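You operate a simulated robot arm through the tools that you are given. There is no shell and no other tool. Be economical: measure what you need, move in short steps, check, and stop when the job is done.

Carry out the task below with a simulated robot arm. There is one attempt and no reset: what you move stays moved.

JOB
Take the white bobbin from the top of the black table and leave it on top of the spool of blue wire.

The check looks at the end state, three seconds after you hand in, the way a careful person would. Anything else that was tipped, shoved, dropped, spilled or broken makes it a failure.

ROBOT AND FRAMES
A 7-joint arm with a two-finger parallel gripper, fixed in place. Base frame: the origin is at the foot of the arm, x ahead of it, y to its left, z up; the work surface is at about z = 0. Units: m, degrees, N and s.
With the tool pointing down near the work surface it reaches from about 0.22 to 0.58 m from the base axis. Its first joint turns from -66.0 to 66.0 degrees. Payload 2.5 kg.
The TCP is the grasp point between the finger pads, 0.023 m short of the fingertips. In the tool frame z runs along the fingers and y along their closing line. Largest opening 0.094 m; finger width 0.038, thickness 0.01; the body of the gripper, 0.054 by 0.096 m, starts 0.039 m behind the TCP.
Orientation is told as [roll, pitch, yaw] about the base's x, y, z axes, in that order, counted from this pose: with the fingers straight down and closing along the base's y, the tool's x points along the base's -x, its y along +y and its z along -z.

CONTROLS
- The arm moves only by the tool send_rows. Its argument "motion" is a list of rows, each a list of 7 numbers: the finger opening in m, from 0 to 0.094, then the shift along the base's x, y, z in m, then the turn, a rotation vector about the base's x, y, z in degrees. In form: [[grip, dx, dy, dz, wx, wy, wz], ...]. A call has 1 to 10 rows; each row shifts and turns the commanded pose from where the row before left it. Each row takes 0.2 s and may step no farther than 0.05 m and 8.6 degrees from the row before; otherwise, or with a gripper value out of range, the whole call is refused. Where a pose cannot be reached the arm comes as near as it can. A force on the tool above 40 N (or 10 N above the force at the start of the call, whichever is more), or a blocked arm, ends the call early, and 0.2 s more pass. The fingers move at their own pace (about 0.108 m/s each) and stop on an object; they squeeze with about 25 N. The grip force told is the motor's: it shows also when the fingers shut on nothing. Time passes only in rows, and 0.2 s behind the last, so rows that do not move let the fingers close. It gives the time, the measured TCP pose, the force on the tool (base axes), the opening and the grip force at its end, in the units of the frame above (readings bear some noise), and new pictures: "show" is both (left out), scene, wrist or none.
- Cameras (640 x 400 px; columns grow to the right, rows downward): "scene" is fixed at [0.0801, -0.3959, 0.5578]; the picture's right is [0.96, -0.26, 0.00], its down [-0.13, -0.48, -0.87] and it looks along [0.23, 0.84, -0.50] (base axes); focal length 346 px, centre (320, 200). "wrist" rides on the gripper at [0.086, 0.016, -0.074] in the tool frame; the picture's right is [-0.18, 0.98, 0.00], its down [-0.58, -0.11, -0.81] and it looks along [-0.79, -0.15, 0.59] (tool axes); focal length 243 px, centre (320, 200). There is no depth. A picture from a camera that has moved, and an enlarged one, comes with that camera's place and axes in the base frame and with its lens. The place of the scene camera against the robot may be out by one fixed shift of up to 0.018 m in any direction.
- zoom(camera, box): a new picture of the part [left, top, right, bottom] of that camera's present view, enlarged. The clock stands still meanwhile.
- hand_in(): hands the job in; it is judged then, once.

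Go step by step. Nothing tells you positions but the pictures and the camera data: compare them with the known pose of the tool, close in by small moves and look again before you grip or let go. The budget is 90 turns and 170 pictures, counting those below and the enlarged ones. Unless the task says otherwise, let go and move clear before handing in, and close with one line.

The tools are called after "Call:" as name(argument=value, ...) on one line, values as JSON. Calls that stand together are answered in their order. send_rows: Moves the arm, as the interface text tells. Its arguments: {"type":"object","properties":{"motion":{"type":"array","items":{"type":"array","items":{"type":"number"}}},"show":{"type":"string","enum":["both","scene","wrist","none"]}},"required":["motion"]} The other tools are called the same way: zoom (camera, box) takes an enlarged picture of a part of a camera's view; hand_in () hands the job in.

At the start:

```text
t: 0.0
tool_pos: [0.2661, 0.3361, 0.3076]
orientation: [0.0, 0.1, 0.0]
ft_force: [0.4, 0.1, -0.3]
grip_width: 0.0937
grip_force: 0.1
```

scene: 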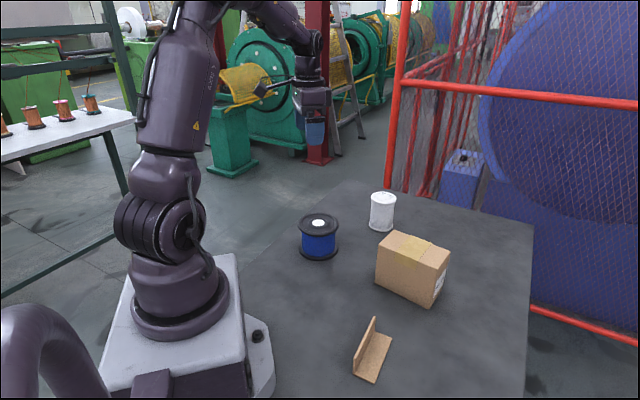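
wrist: 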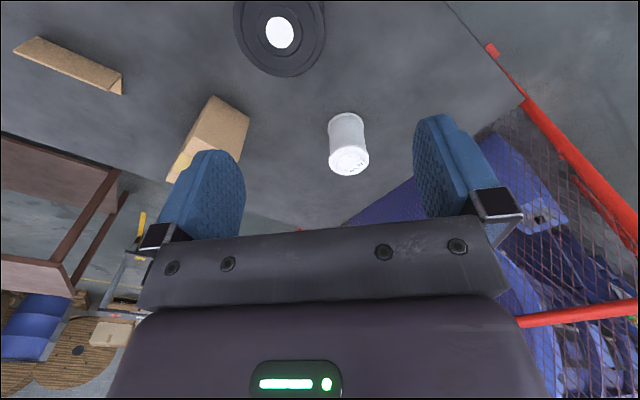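

The white bobbin stands near (0.46, 0.35) and the blue spool near (0.265, 0.29). I will zoom in to measure both more precisely.

Call:
zoom(camera="scene", box=[280, 170, 440, 270])

Call:
zoom(camera="wrist", box=[220, 0, 460, 200])

```text
4.00 times, centred on (360, 220) of scene
camera zoom: at [0.0801, -0.3959, 0.5578], right [0.96, -0.26, 0.0], down [-0.13, -0.48, -0.87], along [0.23, 0.84, -0.5], focal length 1382 px, centre (160, 120)
```

zoom: 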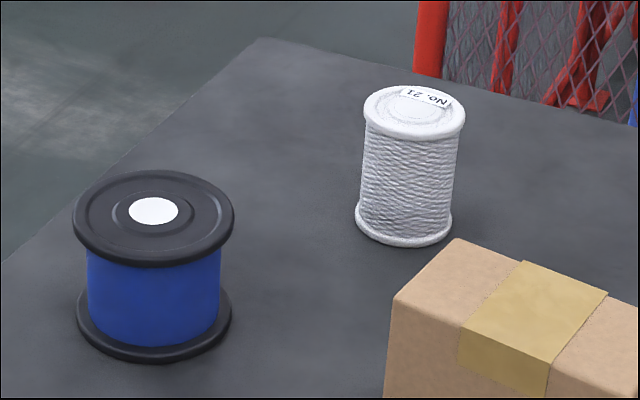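

```text
2.00 times, centred on (340, 100) of wrist
camera zoom: at [0.1802, 0.3516, 0.3817], right [0.18, 0.98, 0.0], down [0.58, -0.11, 0.81], along [0.79, -0.15, -0.59], focal length 485 px, centre (280, 400)
```

zoom: 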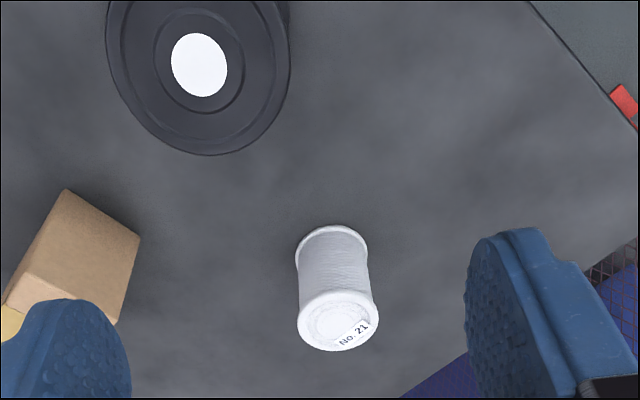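

The bobbin is about 0.09 m tall and 0.066 m across at roughly (0.466, 0.348), and the spool top is at about z = 0.088. I'll move above the bobbin and look again.

Call:
send_rows(motion=[[0.094, 0.033, 0.002, -0.023, 0, 0, 0], [0.094, 0.033, 0.002, -0.023, 0, 0, 0], [0.094, 0.033, 0.002, -0.023, 0, 0, 0], [0.094, 0.033, 0.002, -0.023, 0, 0, 0], [0.094, 0.034, 0.002, -0.023, 0, 0, 0], [0.094, 0.034, 0.002, -0.023, 0, 0, 0], [0.094, 0, 0, 0, 0, 0, 0]])

```text
t: 1.6
tool_pos: [0.4672, 0.3498, 0.1709]
orientation: [0.0, 0.0, 0.1]
ft_force: [0.0, -0.3, -0.6]
grip_width: 0.094
grip_force: 0.1
camera wrist: at [0.3811, 0.365, 0.2443], right [0.18, 0.98, 0.0], down [0.58, -0.11, 0.81], along [0.79, -0.15, -0.59], focal length 243 px, centre (320, 200)
```

scene: 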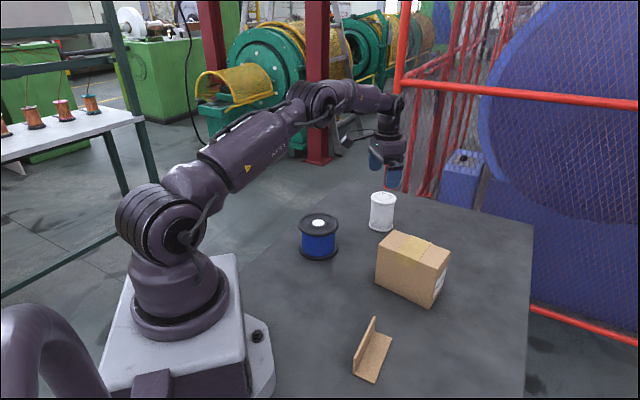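
wrist: 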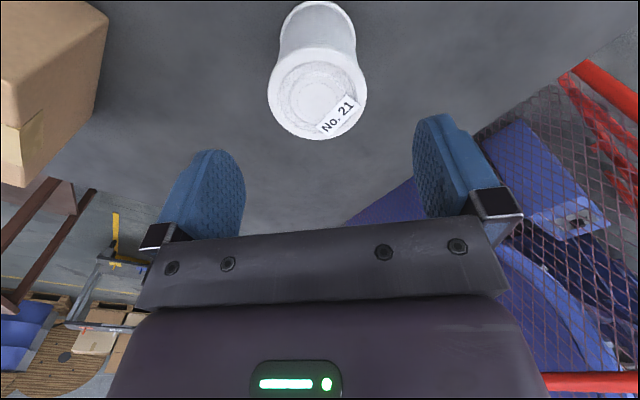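

The tool is well centred: the bobbin top comes out at about (0.468, 0.346), and the box is well clear of the fingers. I'll shift slightly in y and descend partway.

Call:
send_rows(motion=[[0.094, 0, -0.003, -0.02, 0, 0, 0], [0.094, 0, 0, -0.02, 0, 0, 0], [0.094, 0, 0, -0.02, 0, 0, 0], [0.094, 0, 0, -0.01, 0, 0, 0], [0.094, 0, 0, 0, 0, 0, 0]])

Call:
zoom(camera="scene", box=[320, 130, 480, 250])

```text
t: 2.8
tool_pos: [0.4675, 0.3446, 0.0988]
orientation: [0.0, -0.1, 0.0]
ft_force: [0.9, -0.2, -0.9]
grip_width: 0.0941
grip_force: 0.0
camera wrist: at [0.3802, 0.3612, 0.1725], right [0.18, 0.98, 0.0], down [0.58, -0.11, 0.81], along [0.79, -0.15, -0.59], focal length 243 px, centre (320, 200)
```

scene: 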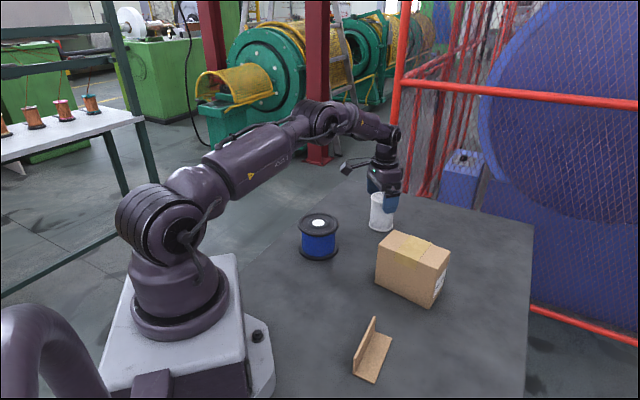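
wrist: 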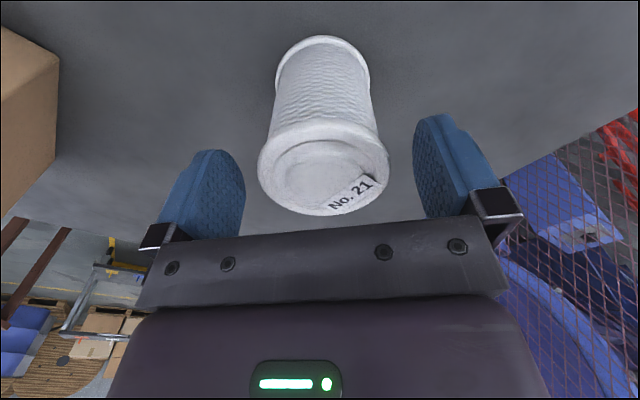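

```text
3.33 times, centred on (400, 190) of scene
camera zoom: at [0.0801, -0.3959, 0.5578], right [0.96, -0.26, 0.0], down [-0.13, -0.48, -0.87], along [0.23, 0.84, -0.5], focal length 1152 px, centre (53, 233)
```

zoom: 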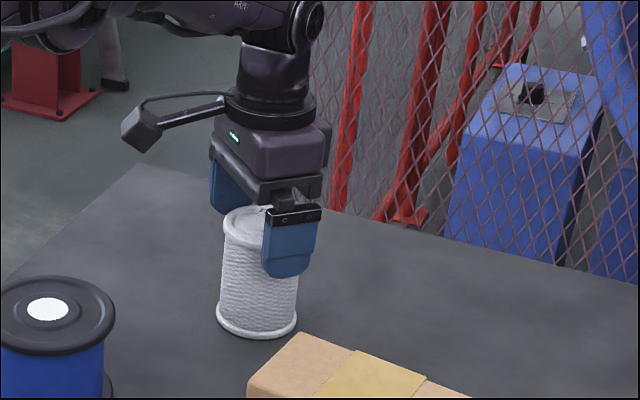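

The fingers straddle the bobbin, with its centre at about (0.464, 0.347). I'll make a small correction, descend to z ≈ 0.066, then close.

Call:
send_rows(motion=[[0.094, -0.003, 0.002, -0.012, 0, 0, 0], [0.094, 0, 0, -0.012, 0, 0, 0], [0.094, 0, 0, -0.009, 0, 0, 0], [0.094, 0, 0, 0, 0, 0, 0]])

Call:
zoom(camera="scene", box=[320, 130, 480, 250])

```text
t: 3.8
tool_pos: [0.4633, 0.3467, 0.0672]
orientation: [0.0, 0.0, 0.1]
ft_force: [0.4, -0.3, 0.0]
grip_width: 0.0941
grip_force: 0.1
camera wrist: at [0.3771, 0.3624, 0.1401], right [0.18, 0.98, 0.0], down [0.58, -0.11, 0.81], along [0.79, -0.15, -0.59], focal length 243 px, centre (320, 200)
```

scene: 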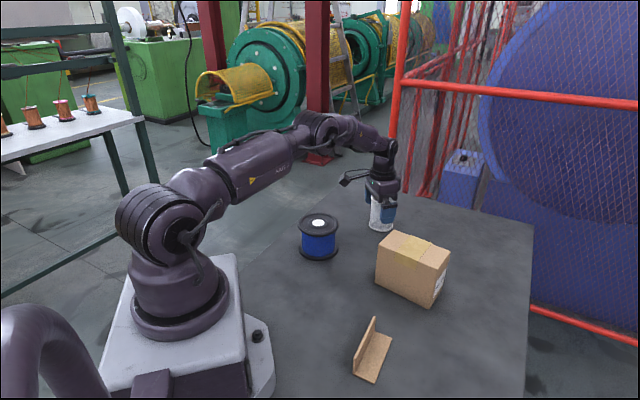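
wrist: 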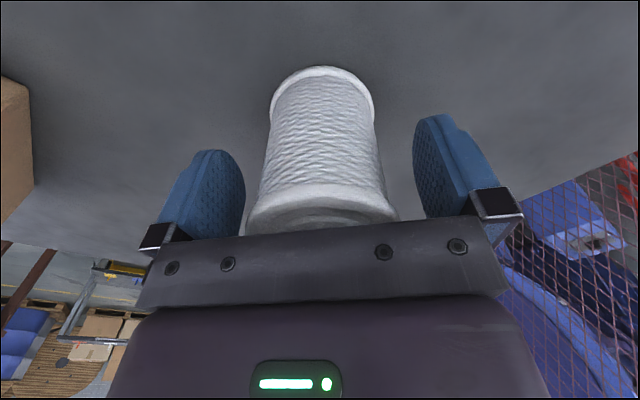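

```text
3.33 times, centred on (400, 190) of scene
camera zoom: at [0.0801, -0.3959, 0.5578], right [0.96, -0.26, 0.0], down [-0.13, -0.48, -0.87], along [0.23, 0.84, -0.5], focal length 1152 px, centre (53, 233)
```

zoom: 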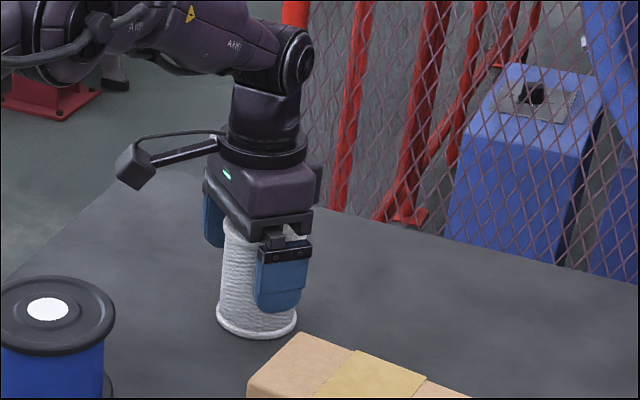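

The tool is centred over the bobbin. I'll close the fingers.

Call:
send_rows(motion=[[0.07, 0, 0, 0, 0, 0, 0], [0.05, 0, 0, 0, 0, 0, 0], [0.04, 0, 0, 0, 0, 0, 0], [0.04, 0, 0, 0, 0, 0, 0]])

```text
t: 4.8
tool_pos: [0.4634, 0.3469, 0.0654]
orientation: [-0.1, 0.0, 0.0]
ft_force: [-0.1, -0.8, -0.3]
grip_width: 0.0674
grip_force: 25.1
camera wrist: at [0.3771, 0.3624, 0.1401], right [0.18, 0.98, 0.0], down [0.58, -0.11, 0.81], along [0.79, -0.15, -0.59], focal length 243 px, centre (320, 200)
```

scene: 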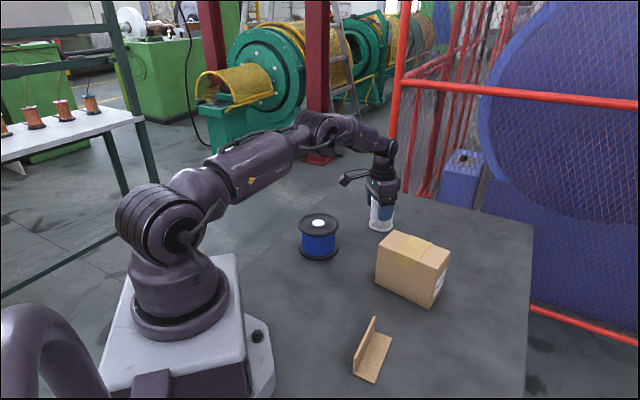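
wrist: 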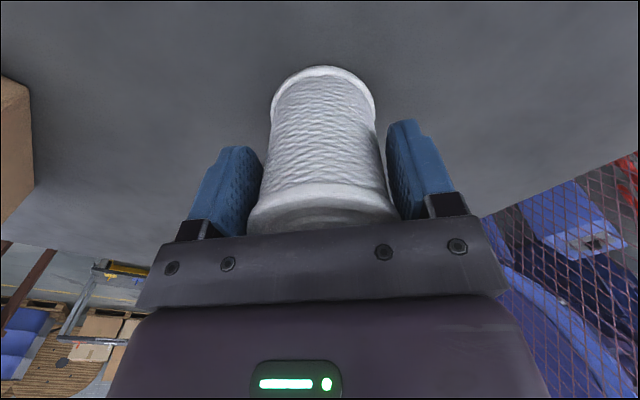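

The grip holds at 0.067 m on the flange with 25 N. I'll lift slowly and check that the bobbin comes along straight.

Call:
send_rows(motion=[[0.04, 0, 0, 0.01, 0, 0, 0], [0.04, 0, 0, 0.02, 0, 0, 0], [0.04, 0, 0, 0.03, 0, 0, 0], [0.04, 0, 0, 0.03, 0, 0, 0], [0.04, 0, 0, 0.03, 0, 0, 0], [0.04, 0, 0, 0.02, 0, 0, 0], [0.04, 0, 0, 0, 0, 0, 0]])

```text
t: 6.4
tool_pos: [0.4637, 0.3477, 0.2062]
orientation: [0.0, 0.0, 0.1]
ft_force: [0.4, -0.6, -1.6]
grip_width: 0.0673
grip_force: 24.6
camera wrist: at [0.3779, 0.3631, 0.281], right [0.18, 0.98, 0.0], down [0.58, -0.11, 0.81], along [0.79, -0.15, -0.59], focal length 243 px, centre (320, 200)
```

scene: 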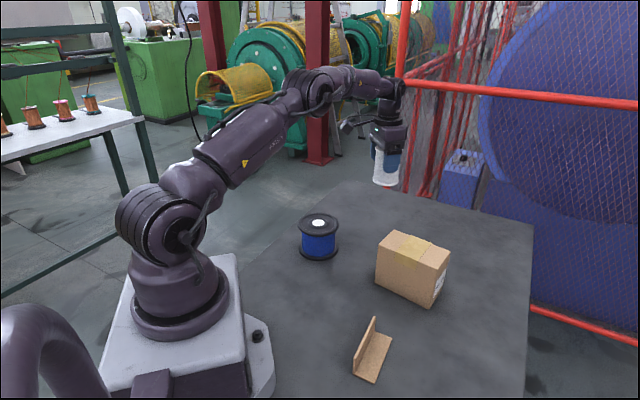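
wrist: 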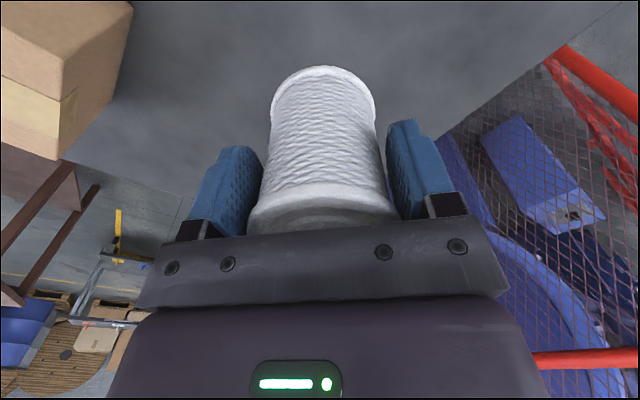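

The bobbin is held straight, with its bottom about 0.066 m below the TCP. I'll carry it to hover over the spool at about (0.267, 0.287).

Call:
send_rows(motion=[[0.04, -0.033, -0.01, 0, 0, 0, 0], [0.04, -0.033, -0.01, 0, 0, 0, 0], [0.04, -0.033, -0.01, 0, 0, 0, 0], [0.04, -0.033, -0.01, 0, 0, 0, 0], [0.04, -0.033, -0.01, 0, 0, 0, 0], [0.04, -0.032, -0.01, 0, 0, 0, 0], [0.04, 0, 0, 0, 0, 0, 0]])

Call:
zoom(camera="scene", box=[240, 130, 400, 270])

```text
t: 8.0
tool_pos: [0.2671, 0.288, 0.2068]
orientation: [0.0, 0.1, 0.0]
ft_force: [1.0, -0.1, -1.3]
grip_width: 0.0675
grip_force: 25.1
camera wrist: at [0.1805, 0.3027, 0.2803], right [0.18, 0.98, 0.0], down [0.58, -0.11, 0.81], along [0.79, -0.15, -0.59], focal length 243 px, centre (320, 200)
```

scene: 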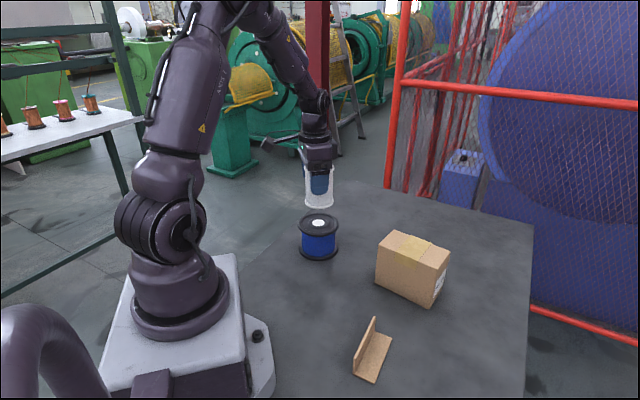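
wrist: 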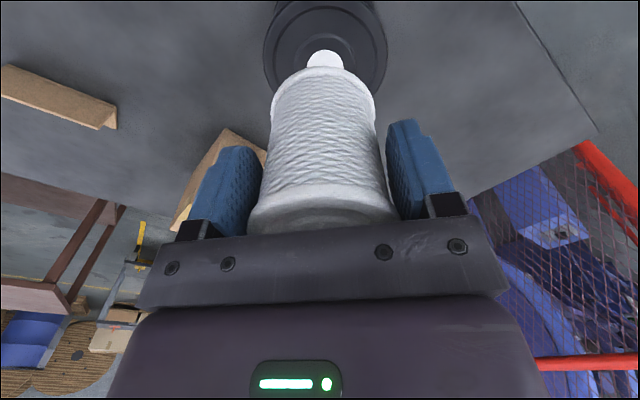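

```text
2.86 times, centred on (320, 200) of scene
camera zoom: at [0.0801, -0.3959, 0.5578], right [0.96, -0.26, 0.0], down [-0.13, -0.48, -0.87], along [0.23, 0.84, -0.5], focal length 988 px, centre (320, 200)
```

zoom: 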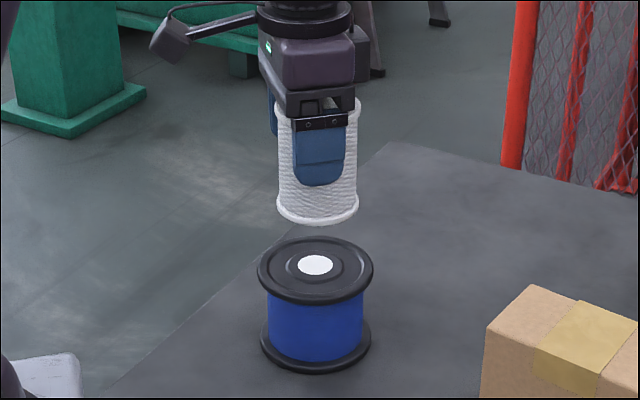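

The wrist and scene views agree that the bobbin sits about 3 mm too far in +x and 2 mm too far in -y relative to the spool's centre. I'll correct that and lower to just above the spool top.

Call:
send_rows(motion=[[0.04, -0.003, 0.002, -0.012, 0, 0, 0], [0.04, 0, 0, -0.012, 0, 0, 0], [0.04, 0, 0, -0.012, 0, 0, 0], [0.04, 0, 0, -0.006, 0, 0, 0], [0.04, 0, 0, 0, 0, 0, 0]])

Call:
zoom(camera="scene", box=[270, 160, 370, 270])

```text
t: 9.2
tool_pos: [0.2643, 0.2888, 0.1645]
orientation: [0.0, 0.0, 0.0]
ft_force: [0.2, -0.9, -1.1]
grip_width: 0.0673
grip_force: 24.7
camera wrist: at [0.1779, 0.3045, 0.2389], right [0.18, 0.98, 0.0], down [0.58, -0.11, 0.81], along [0.79, -0.15, -0.59], focal length 243 px, centre (320, 200)
```

scene: 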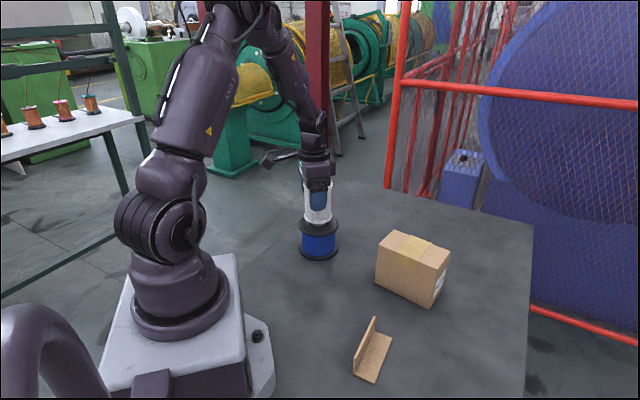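
wrist: 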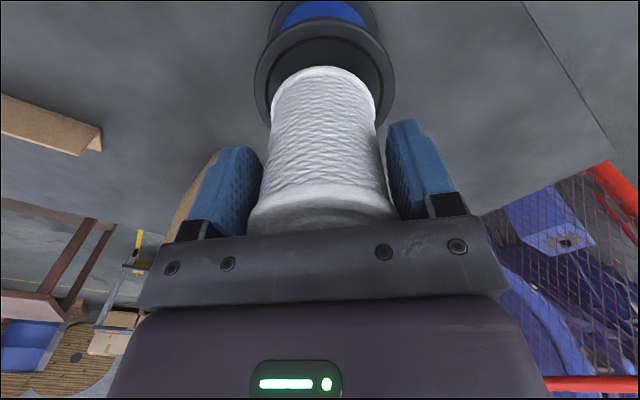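

```text
3.64 times, centred on (320, 215) of scene
camera zoom: at [0.0801, -0.3959, 0.5578], right [0.96, -0.26, 0.0], down [-0.13, -0.48, -0.87], along [0.23, 0.84, -0.5], focal length 1257 px, centre (320, 146)
```

zoom: 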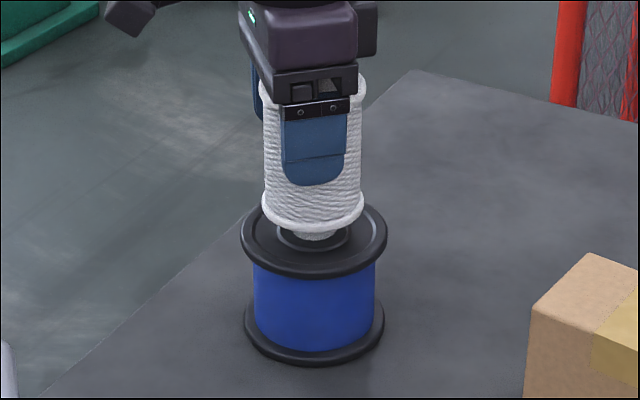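

The bobbin is centred left-right and in depth, but the gap still looks like 10–18 mm. I'll descend gently while watching the force.

Call:
send_rows(motion=[[0.04, 0, 0.001, -0.003, 0, 0, 0], [0.04, 0, 0, -0.003, 0, 0, 0], [0.04, 0, 0, -0.002, 0, 0, 0], [0.04, 0, 0, 0, 0, 0, 0]])

Call:
zoom(camera="scene", box=[270, 160, 370, 270])

```text
t: 10.2
tool_pos: [0.2642, 0.2903, 0.1574]
orientation: [0.1, 0.0, 0.1]
ft_force: [0.2, -0.6, -0.8]
grip_width: 0.0669
grip_force: 24.6
camera wrist: at [0.1771, 0.3057, 0.2311], right [0.18, 0.98, 0.0], down [0.58, -0.11, 0.81], along [0.79, -0.15, -0.59], focal length 243 px, centre (320, 200)
```

scene: 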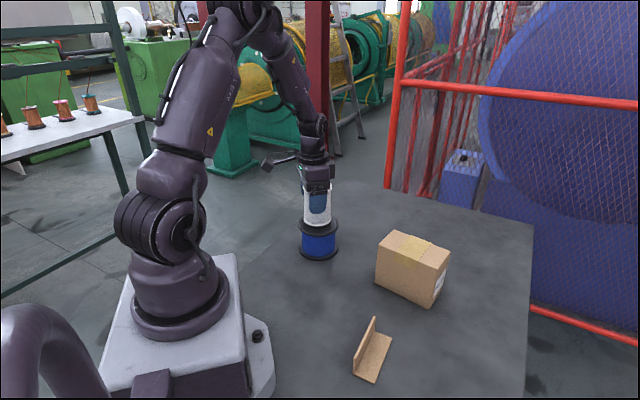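
wrist: 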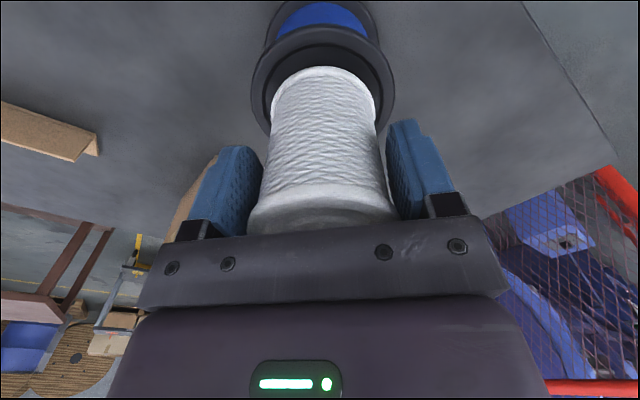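

```text
3.64 times, centred on (320, 215) of scene
camera zoom: at [0.0801, -0.3959, 0.5578], right [0.96, -0.26, 0.0], down [-0.13, -0.48, -0.87], along [0.23, 0.84, -0.5], focal length 1257 px, centre (320, 146)
```

zoom: 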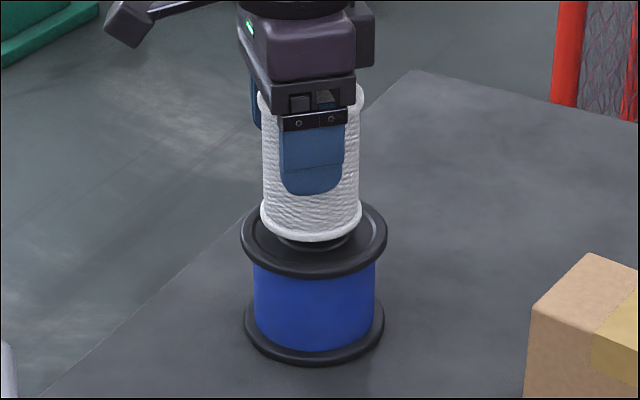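

Still about 8–9 mm of gap by the scene view. I'll go 5 mm more, then finer.

Call:
send_rows(motion=[[0.04, 0.0005, 0, -0.002, 0, 0, 0], [0.04, 0, 0, -0.002, 0, 0, 0], [0.04, 0, 0, -0.001, 0, 0, 0], [0.04, 0, 0, 0, 0, 0, 0]])

Call:
zoom(camera="scene", box=[290, 200, 350, 250])

```text
t: 11.2
tool_pos: [0.2646, 0.2916, 0.1517]
orientation: [-0.1, 0.0, 0.0]
ft_force: [0.4, -0.1, -0.8]
grip_width: 0.0671
grip_force: 24.8
camera wrist: at [0.1777, 0.306, 0.2257], right [0.18, 0.98, 0.0], down [0.58, -0.11, 0.81], along [0.79, -0.15, -0.59], focal length 243 px, centre (320, 200)
```

scene: 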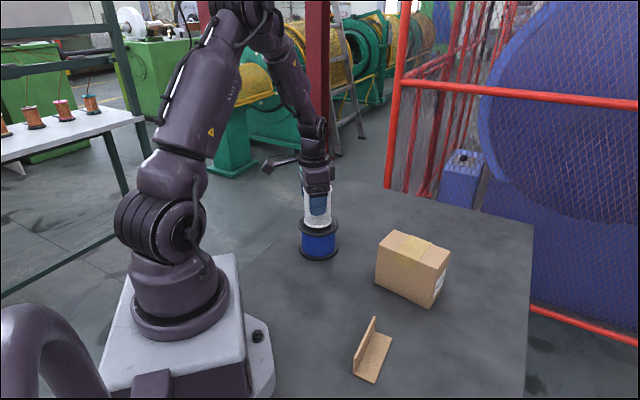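
wrist: 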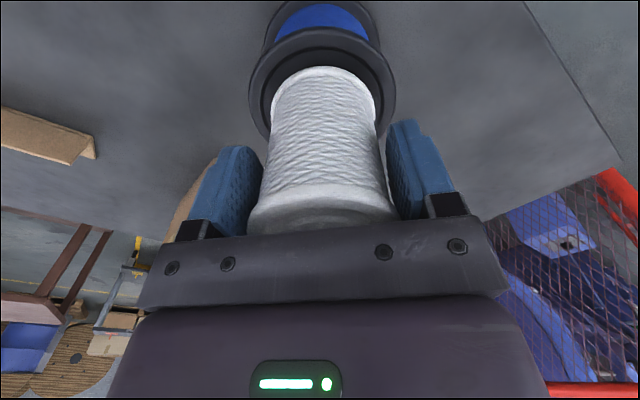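

```text
8.00 times, centred on (320, 225) of scene
camera zoom: at [0.0801, -0.3959, 0.5578], right [0.96, -0.26, 0.0], down [-0.13, -0.48, -0.87], along [0.23, 0.84, -0.5], focal length 2765 px, centre (320, 0)
```

zoom: 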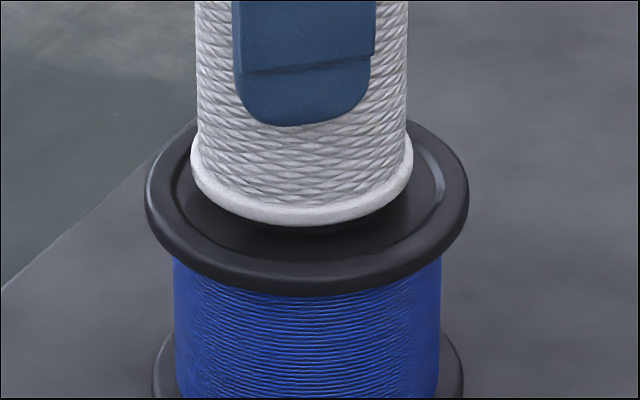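

The bobbin is within the spool's rim and a few mm above it. I'll continue down in 1 mm steps, watching force.

Call:
send_rows(motion=[[0.04, 0.001, 0, -0.001, 0, 0, 0], [0.04, 0, 0, -0.001, 0, 0, 0], [0.04, 0, 0, -0.001, 0, 0, 0], [0.04, 0, 0, 0, 0, 0, 0]], show="none")

Call:
zoom(camera="scene", box=[290, 200, 350, 250])

```text
t: 12.2
tool_pos: [0.2655, 0.2902, 0.1483]
orientation: [0.1, 0.0, 0.0]
ft_force: [-0.3, -0.8, -1.3]
grip_width: 0.0673
grip_force: 24.5
```

```text
8.00 times, centred on (320, 225) of scene
camera zoom: at [0.0801, -0.3959, 0.5578], right [0.96, -0.26, 0.0], down [-0.13, -0.48, -0.87], along [0.23, 0.84, -0.5], focal length 2765 px, centre (320, 0)
```

zoom: 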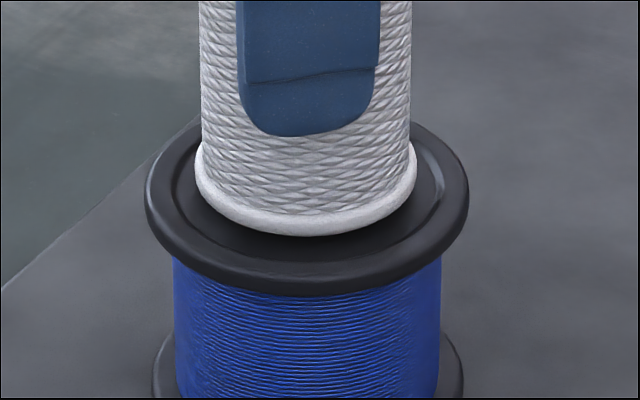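

The bobbin is now centred, with no contact force yet. I'll step down further.

Call:
send_rows(motion=[[0.04, 0, 0, -0.001, 0, 0, 0], [0.04, 0, 0, -0.001, 0, 0, 0], [0.04, 0, 0, 0, 0, 0, 0]], show="none")

Call:
zoom(camera="scene", box=[290, 200, 350, 250])

```text
t: 13.0
tool_pos: [0.2648, 0.2901, 0.1466]
orientation: [-0.1, 0.0, 0.0]
ft_force: [-0.5, -0.1, -0.9]
grip_width: 0.067
grip_force: 25.3
```

```text
8.00 times, centred on (320, 225) of scene
camera zoom: at [0.0801, -0.3959, 0.5578], right [0.96, -0.26, 0.0], down [-0.13, -0.48, -0.87], along [0.23, 0.84, -0.5], focal length 2765 px, centre (320, 0)
```

zoom: 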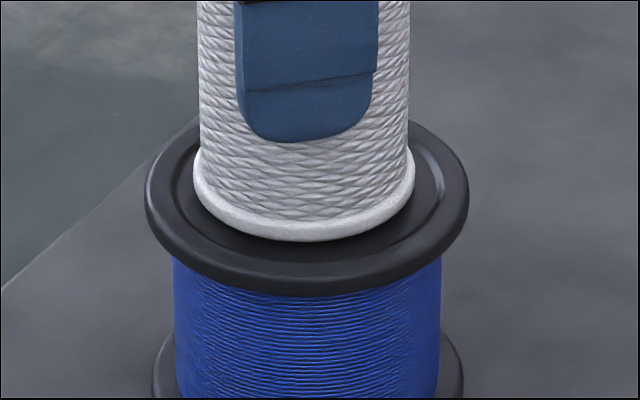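

Still no contact force; expected landing is about 1–3 mm lower. I'll keep stepping.

Call:
send_rows(motion=[[0.04, 0, 0, -0.001, 0, 0, 0], [0.04, 0, 0, 0, 0, 0, 0]], show="none")

```text
t: 13.6
tool_pos: [0.266, 0.29, 0.1458]
orientation: [0.0, 0.1, 0.0]
ft_force: [-2.5, -1.6, 10.4]
grip_width: 0.0673
grip_force: 25.1
```

The force rose to about 10 N upward, so the bobbin has landed on the spool. I'll look before releasing.

Call:
send_rows(motion=[[0.04, 0, 0, 0.0005, 0, 0, 0]])

Call:
zoom(camera="scene", box=[290, 200, 350, 250])

```text
t: 14.0
tool_pos: [0.2654, 0.2901, 0.1466]
orientation: [0.0, 0.1, 0.0]
ft_force: [-1.7, -2.2, 7.7]
grip_width: 0.0674
grip_force: 24.7
camera wrist: at [0.1785, 0.3057, 0.22], right [0.18, 0.98, 0.0], down [0.58, -0.11, 0.81], along [0.79, -0.15, -0.59], focal length 243 px, centre (320, 200)
```

scene: 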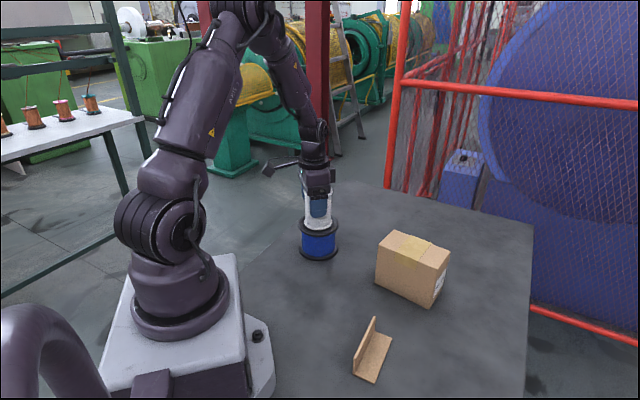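
wrist: 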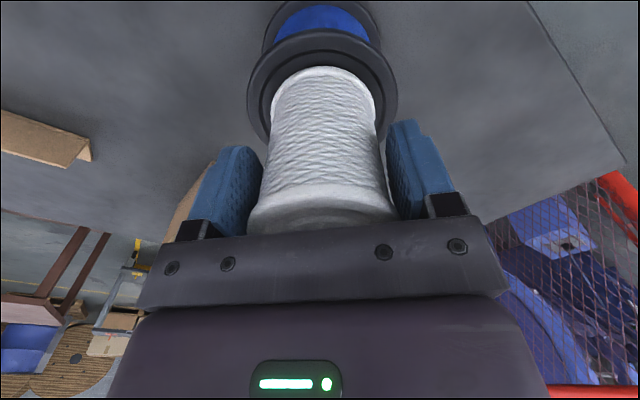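

```text
8.00 times, centred on (320, 225) of scene
camera zoom: at [0.0801, -0.396, 0.5578], right [0.96, -0.26, 0.0], down [-0.13, -0.48, -0.87], along [0.23, 0.84, -0.5], focal length 2765 px, centre (320, 0)
```

zoom: 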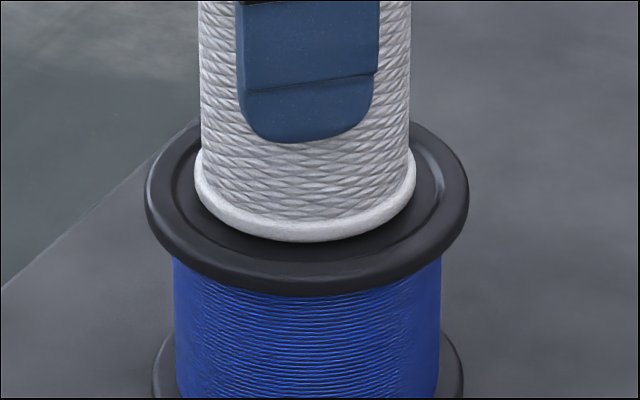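

The bobbin is seated upright and centred. I'll open the fingers gradually without moving.

Call:
send_rows(motion=[[0.069, 0, 0, 0, 0, 0, 0], [0.074, 0, 0, 0, 0, 0, 0], [0.082, 0, 0, 0, 0, 0, 0], [0.092, 0, 0, 0, 0, 0, 0], [0.094, 0, 0, 0, 0, 0, 0]])

```text
t: 15.2
tool_pos: [0.2645, 0.2893, 0.1462]
orientation: [0.0, 0.1, 0.1]
ft_force: [-0.1, 0.1, -0.4]
grip_width: 0.0941
grip_force: 0.0
camera wrist: at [0.1784, 0.3057, 0.22], right [0.18, 0.98, 0.0], down [0.58, -0.11, 0.81], along [0.79, -0.15, -0.59], focal length 243 px, centre (320, 200)
```

scene: 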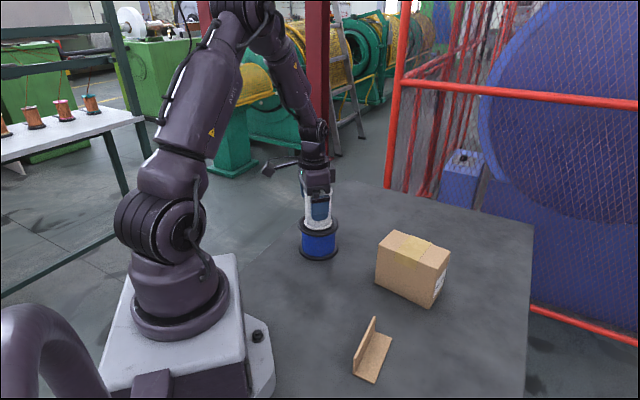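
wrist: 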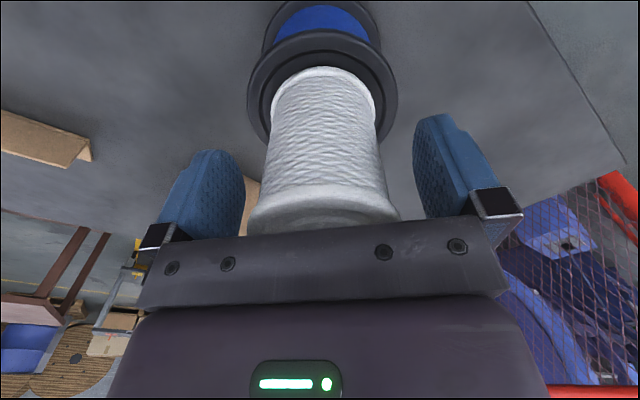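

The bobbin is released and standing. I'll rise straight up to clear it.

Call:
send_rows(motion=[[0.094, 0, 0, 0.01, 0, 0, 0], [0.094, 0, 0, 0.02, 0, 0, 0], [0.094, 0, 0, 0.03, 0, 0, 0], [0.094, 0, 0, 0.03, 0, 0, 0], [0.094, 0, 0, 0.03, 0, 0, 0], [0.094, 0, 0, 0.03, 0, 0, 0], [0.094, 0, 0, 0, 0, 0, 0]])

Call:
zoom(camera="scene", box=[260, 150, 400, 270])

```text
t: 16.8
tool_pos: [0.2655, 0.2884, 0.2959]
orientation: [0.0, -0.1, 0.0]
ft_force: [0.5, 0.6, -0.4]
grip_width: 0.094
grip_force: 0.0
camera wrist: at [0.1798, 0.3042, 0.3695], right [0.18, 0.98, 0.0], down [0.58, -0.11, 0.81], along [0.79, -0.15, -0.59], focal length 243 px, centre (320, 200)
```

scene: 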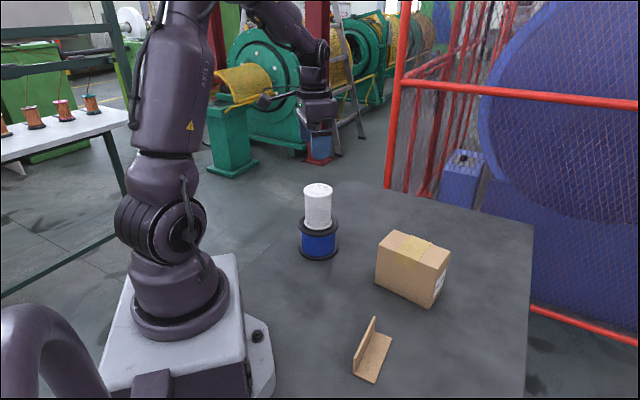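
wrist: 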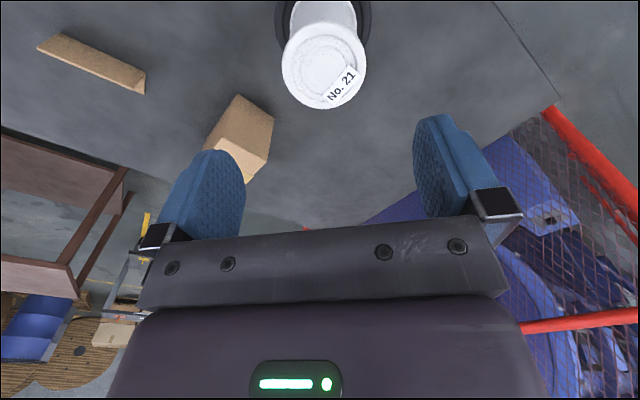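

```text
3.33 times, centred on (330, 210) of scene
camera zoom: at [0.0801, -0.3959, 0.5578], right [0.96, -0.26, 0.0], down [-0.13, -0.48, -0.87], along [0.23, 0.84, -0.5], focal length 1152 px, centre (287, 167)
```

zoom: 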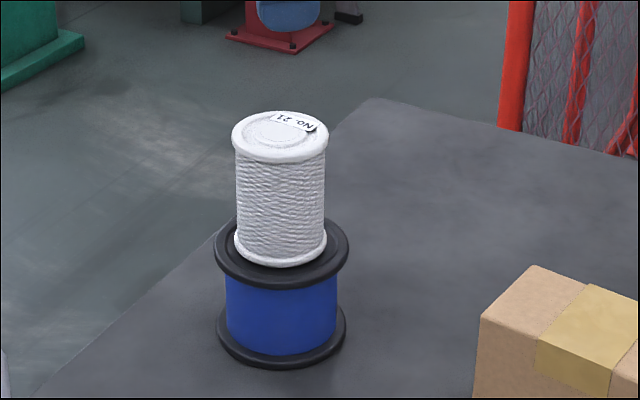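

The bobbin stands upright and centred on the blue spool, nothing else moved, and the gripper is clear. I'm handing in.

Call:
hand_in()

```text
The job is handed in.
```

The white bobbin is standing upright and centred on top of the blue wire spool, the gripper is clear, and the pictures show nothing else disturbed.
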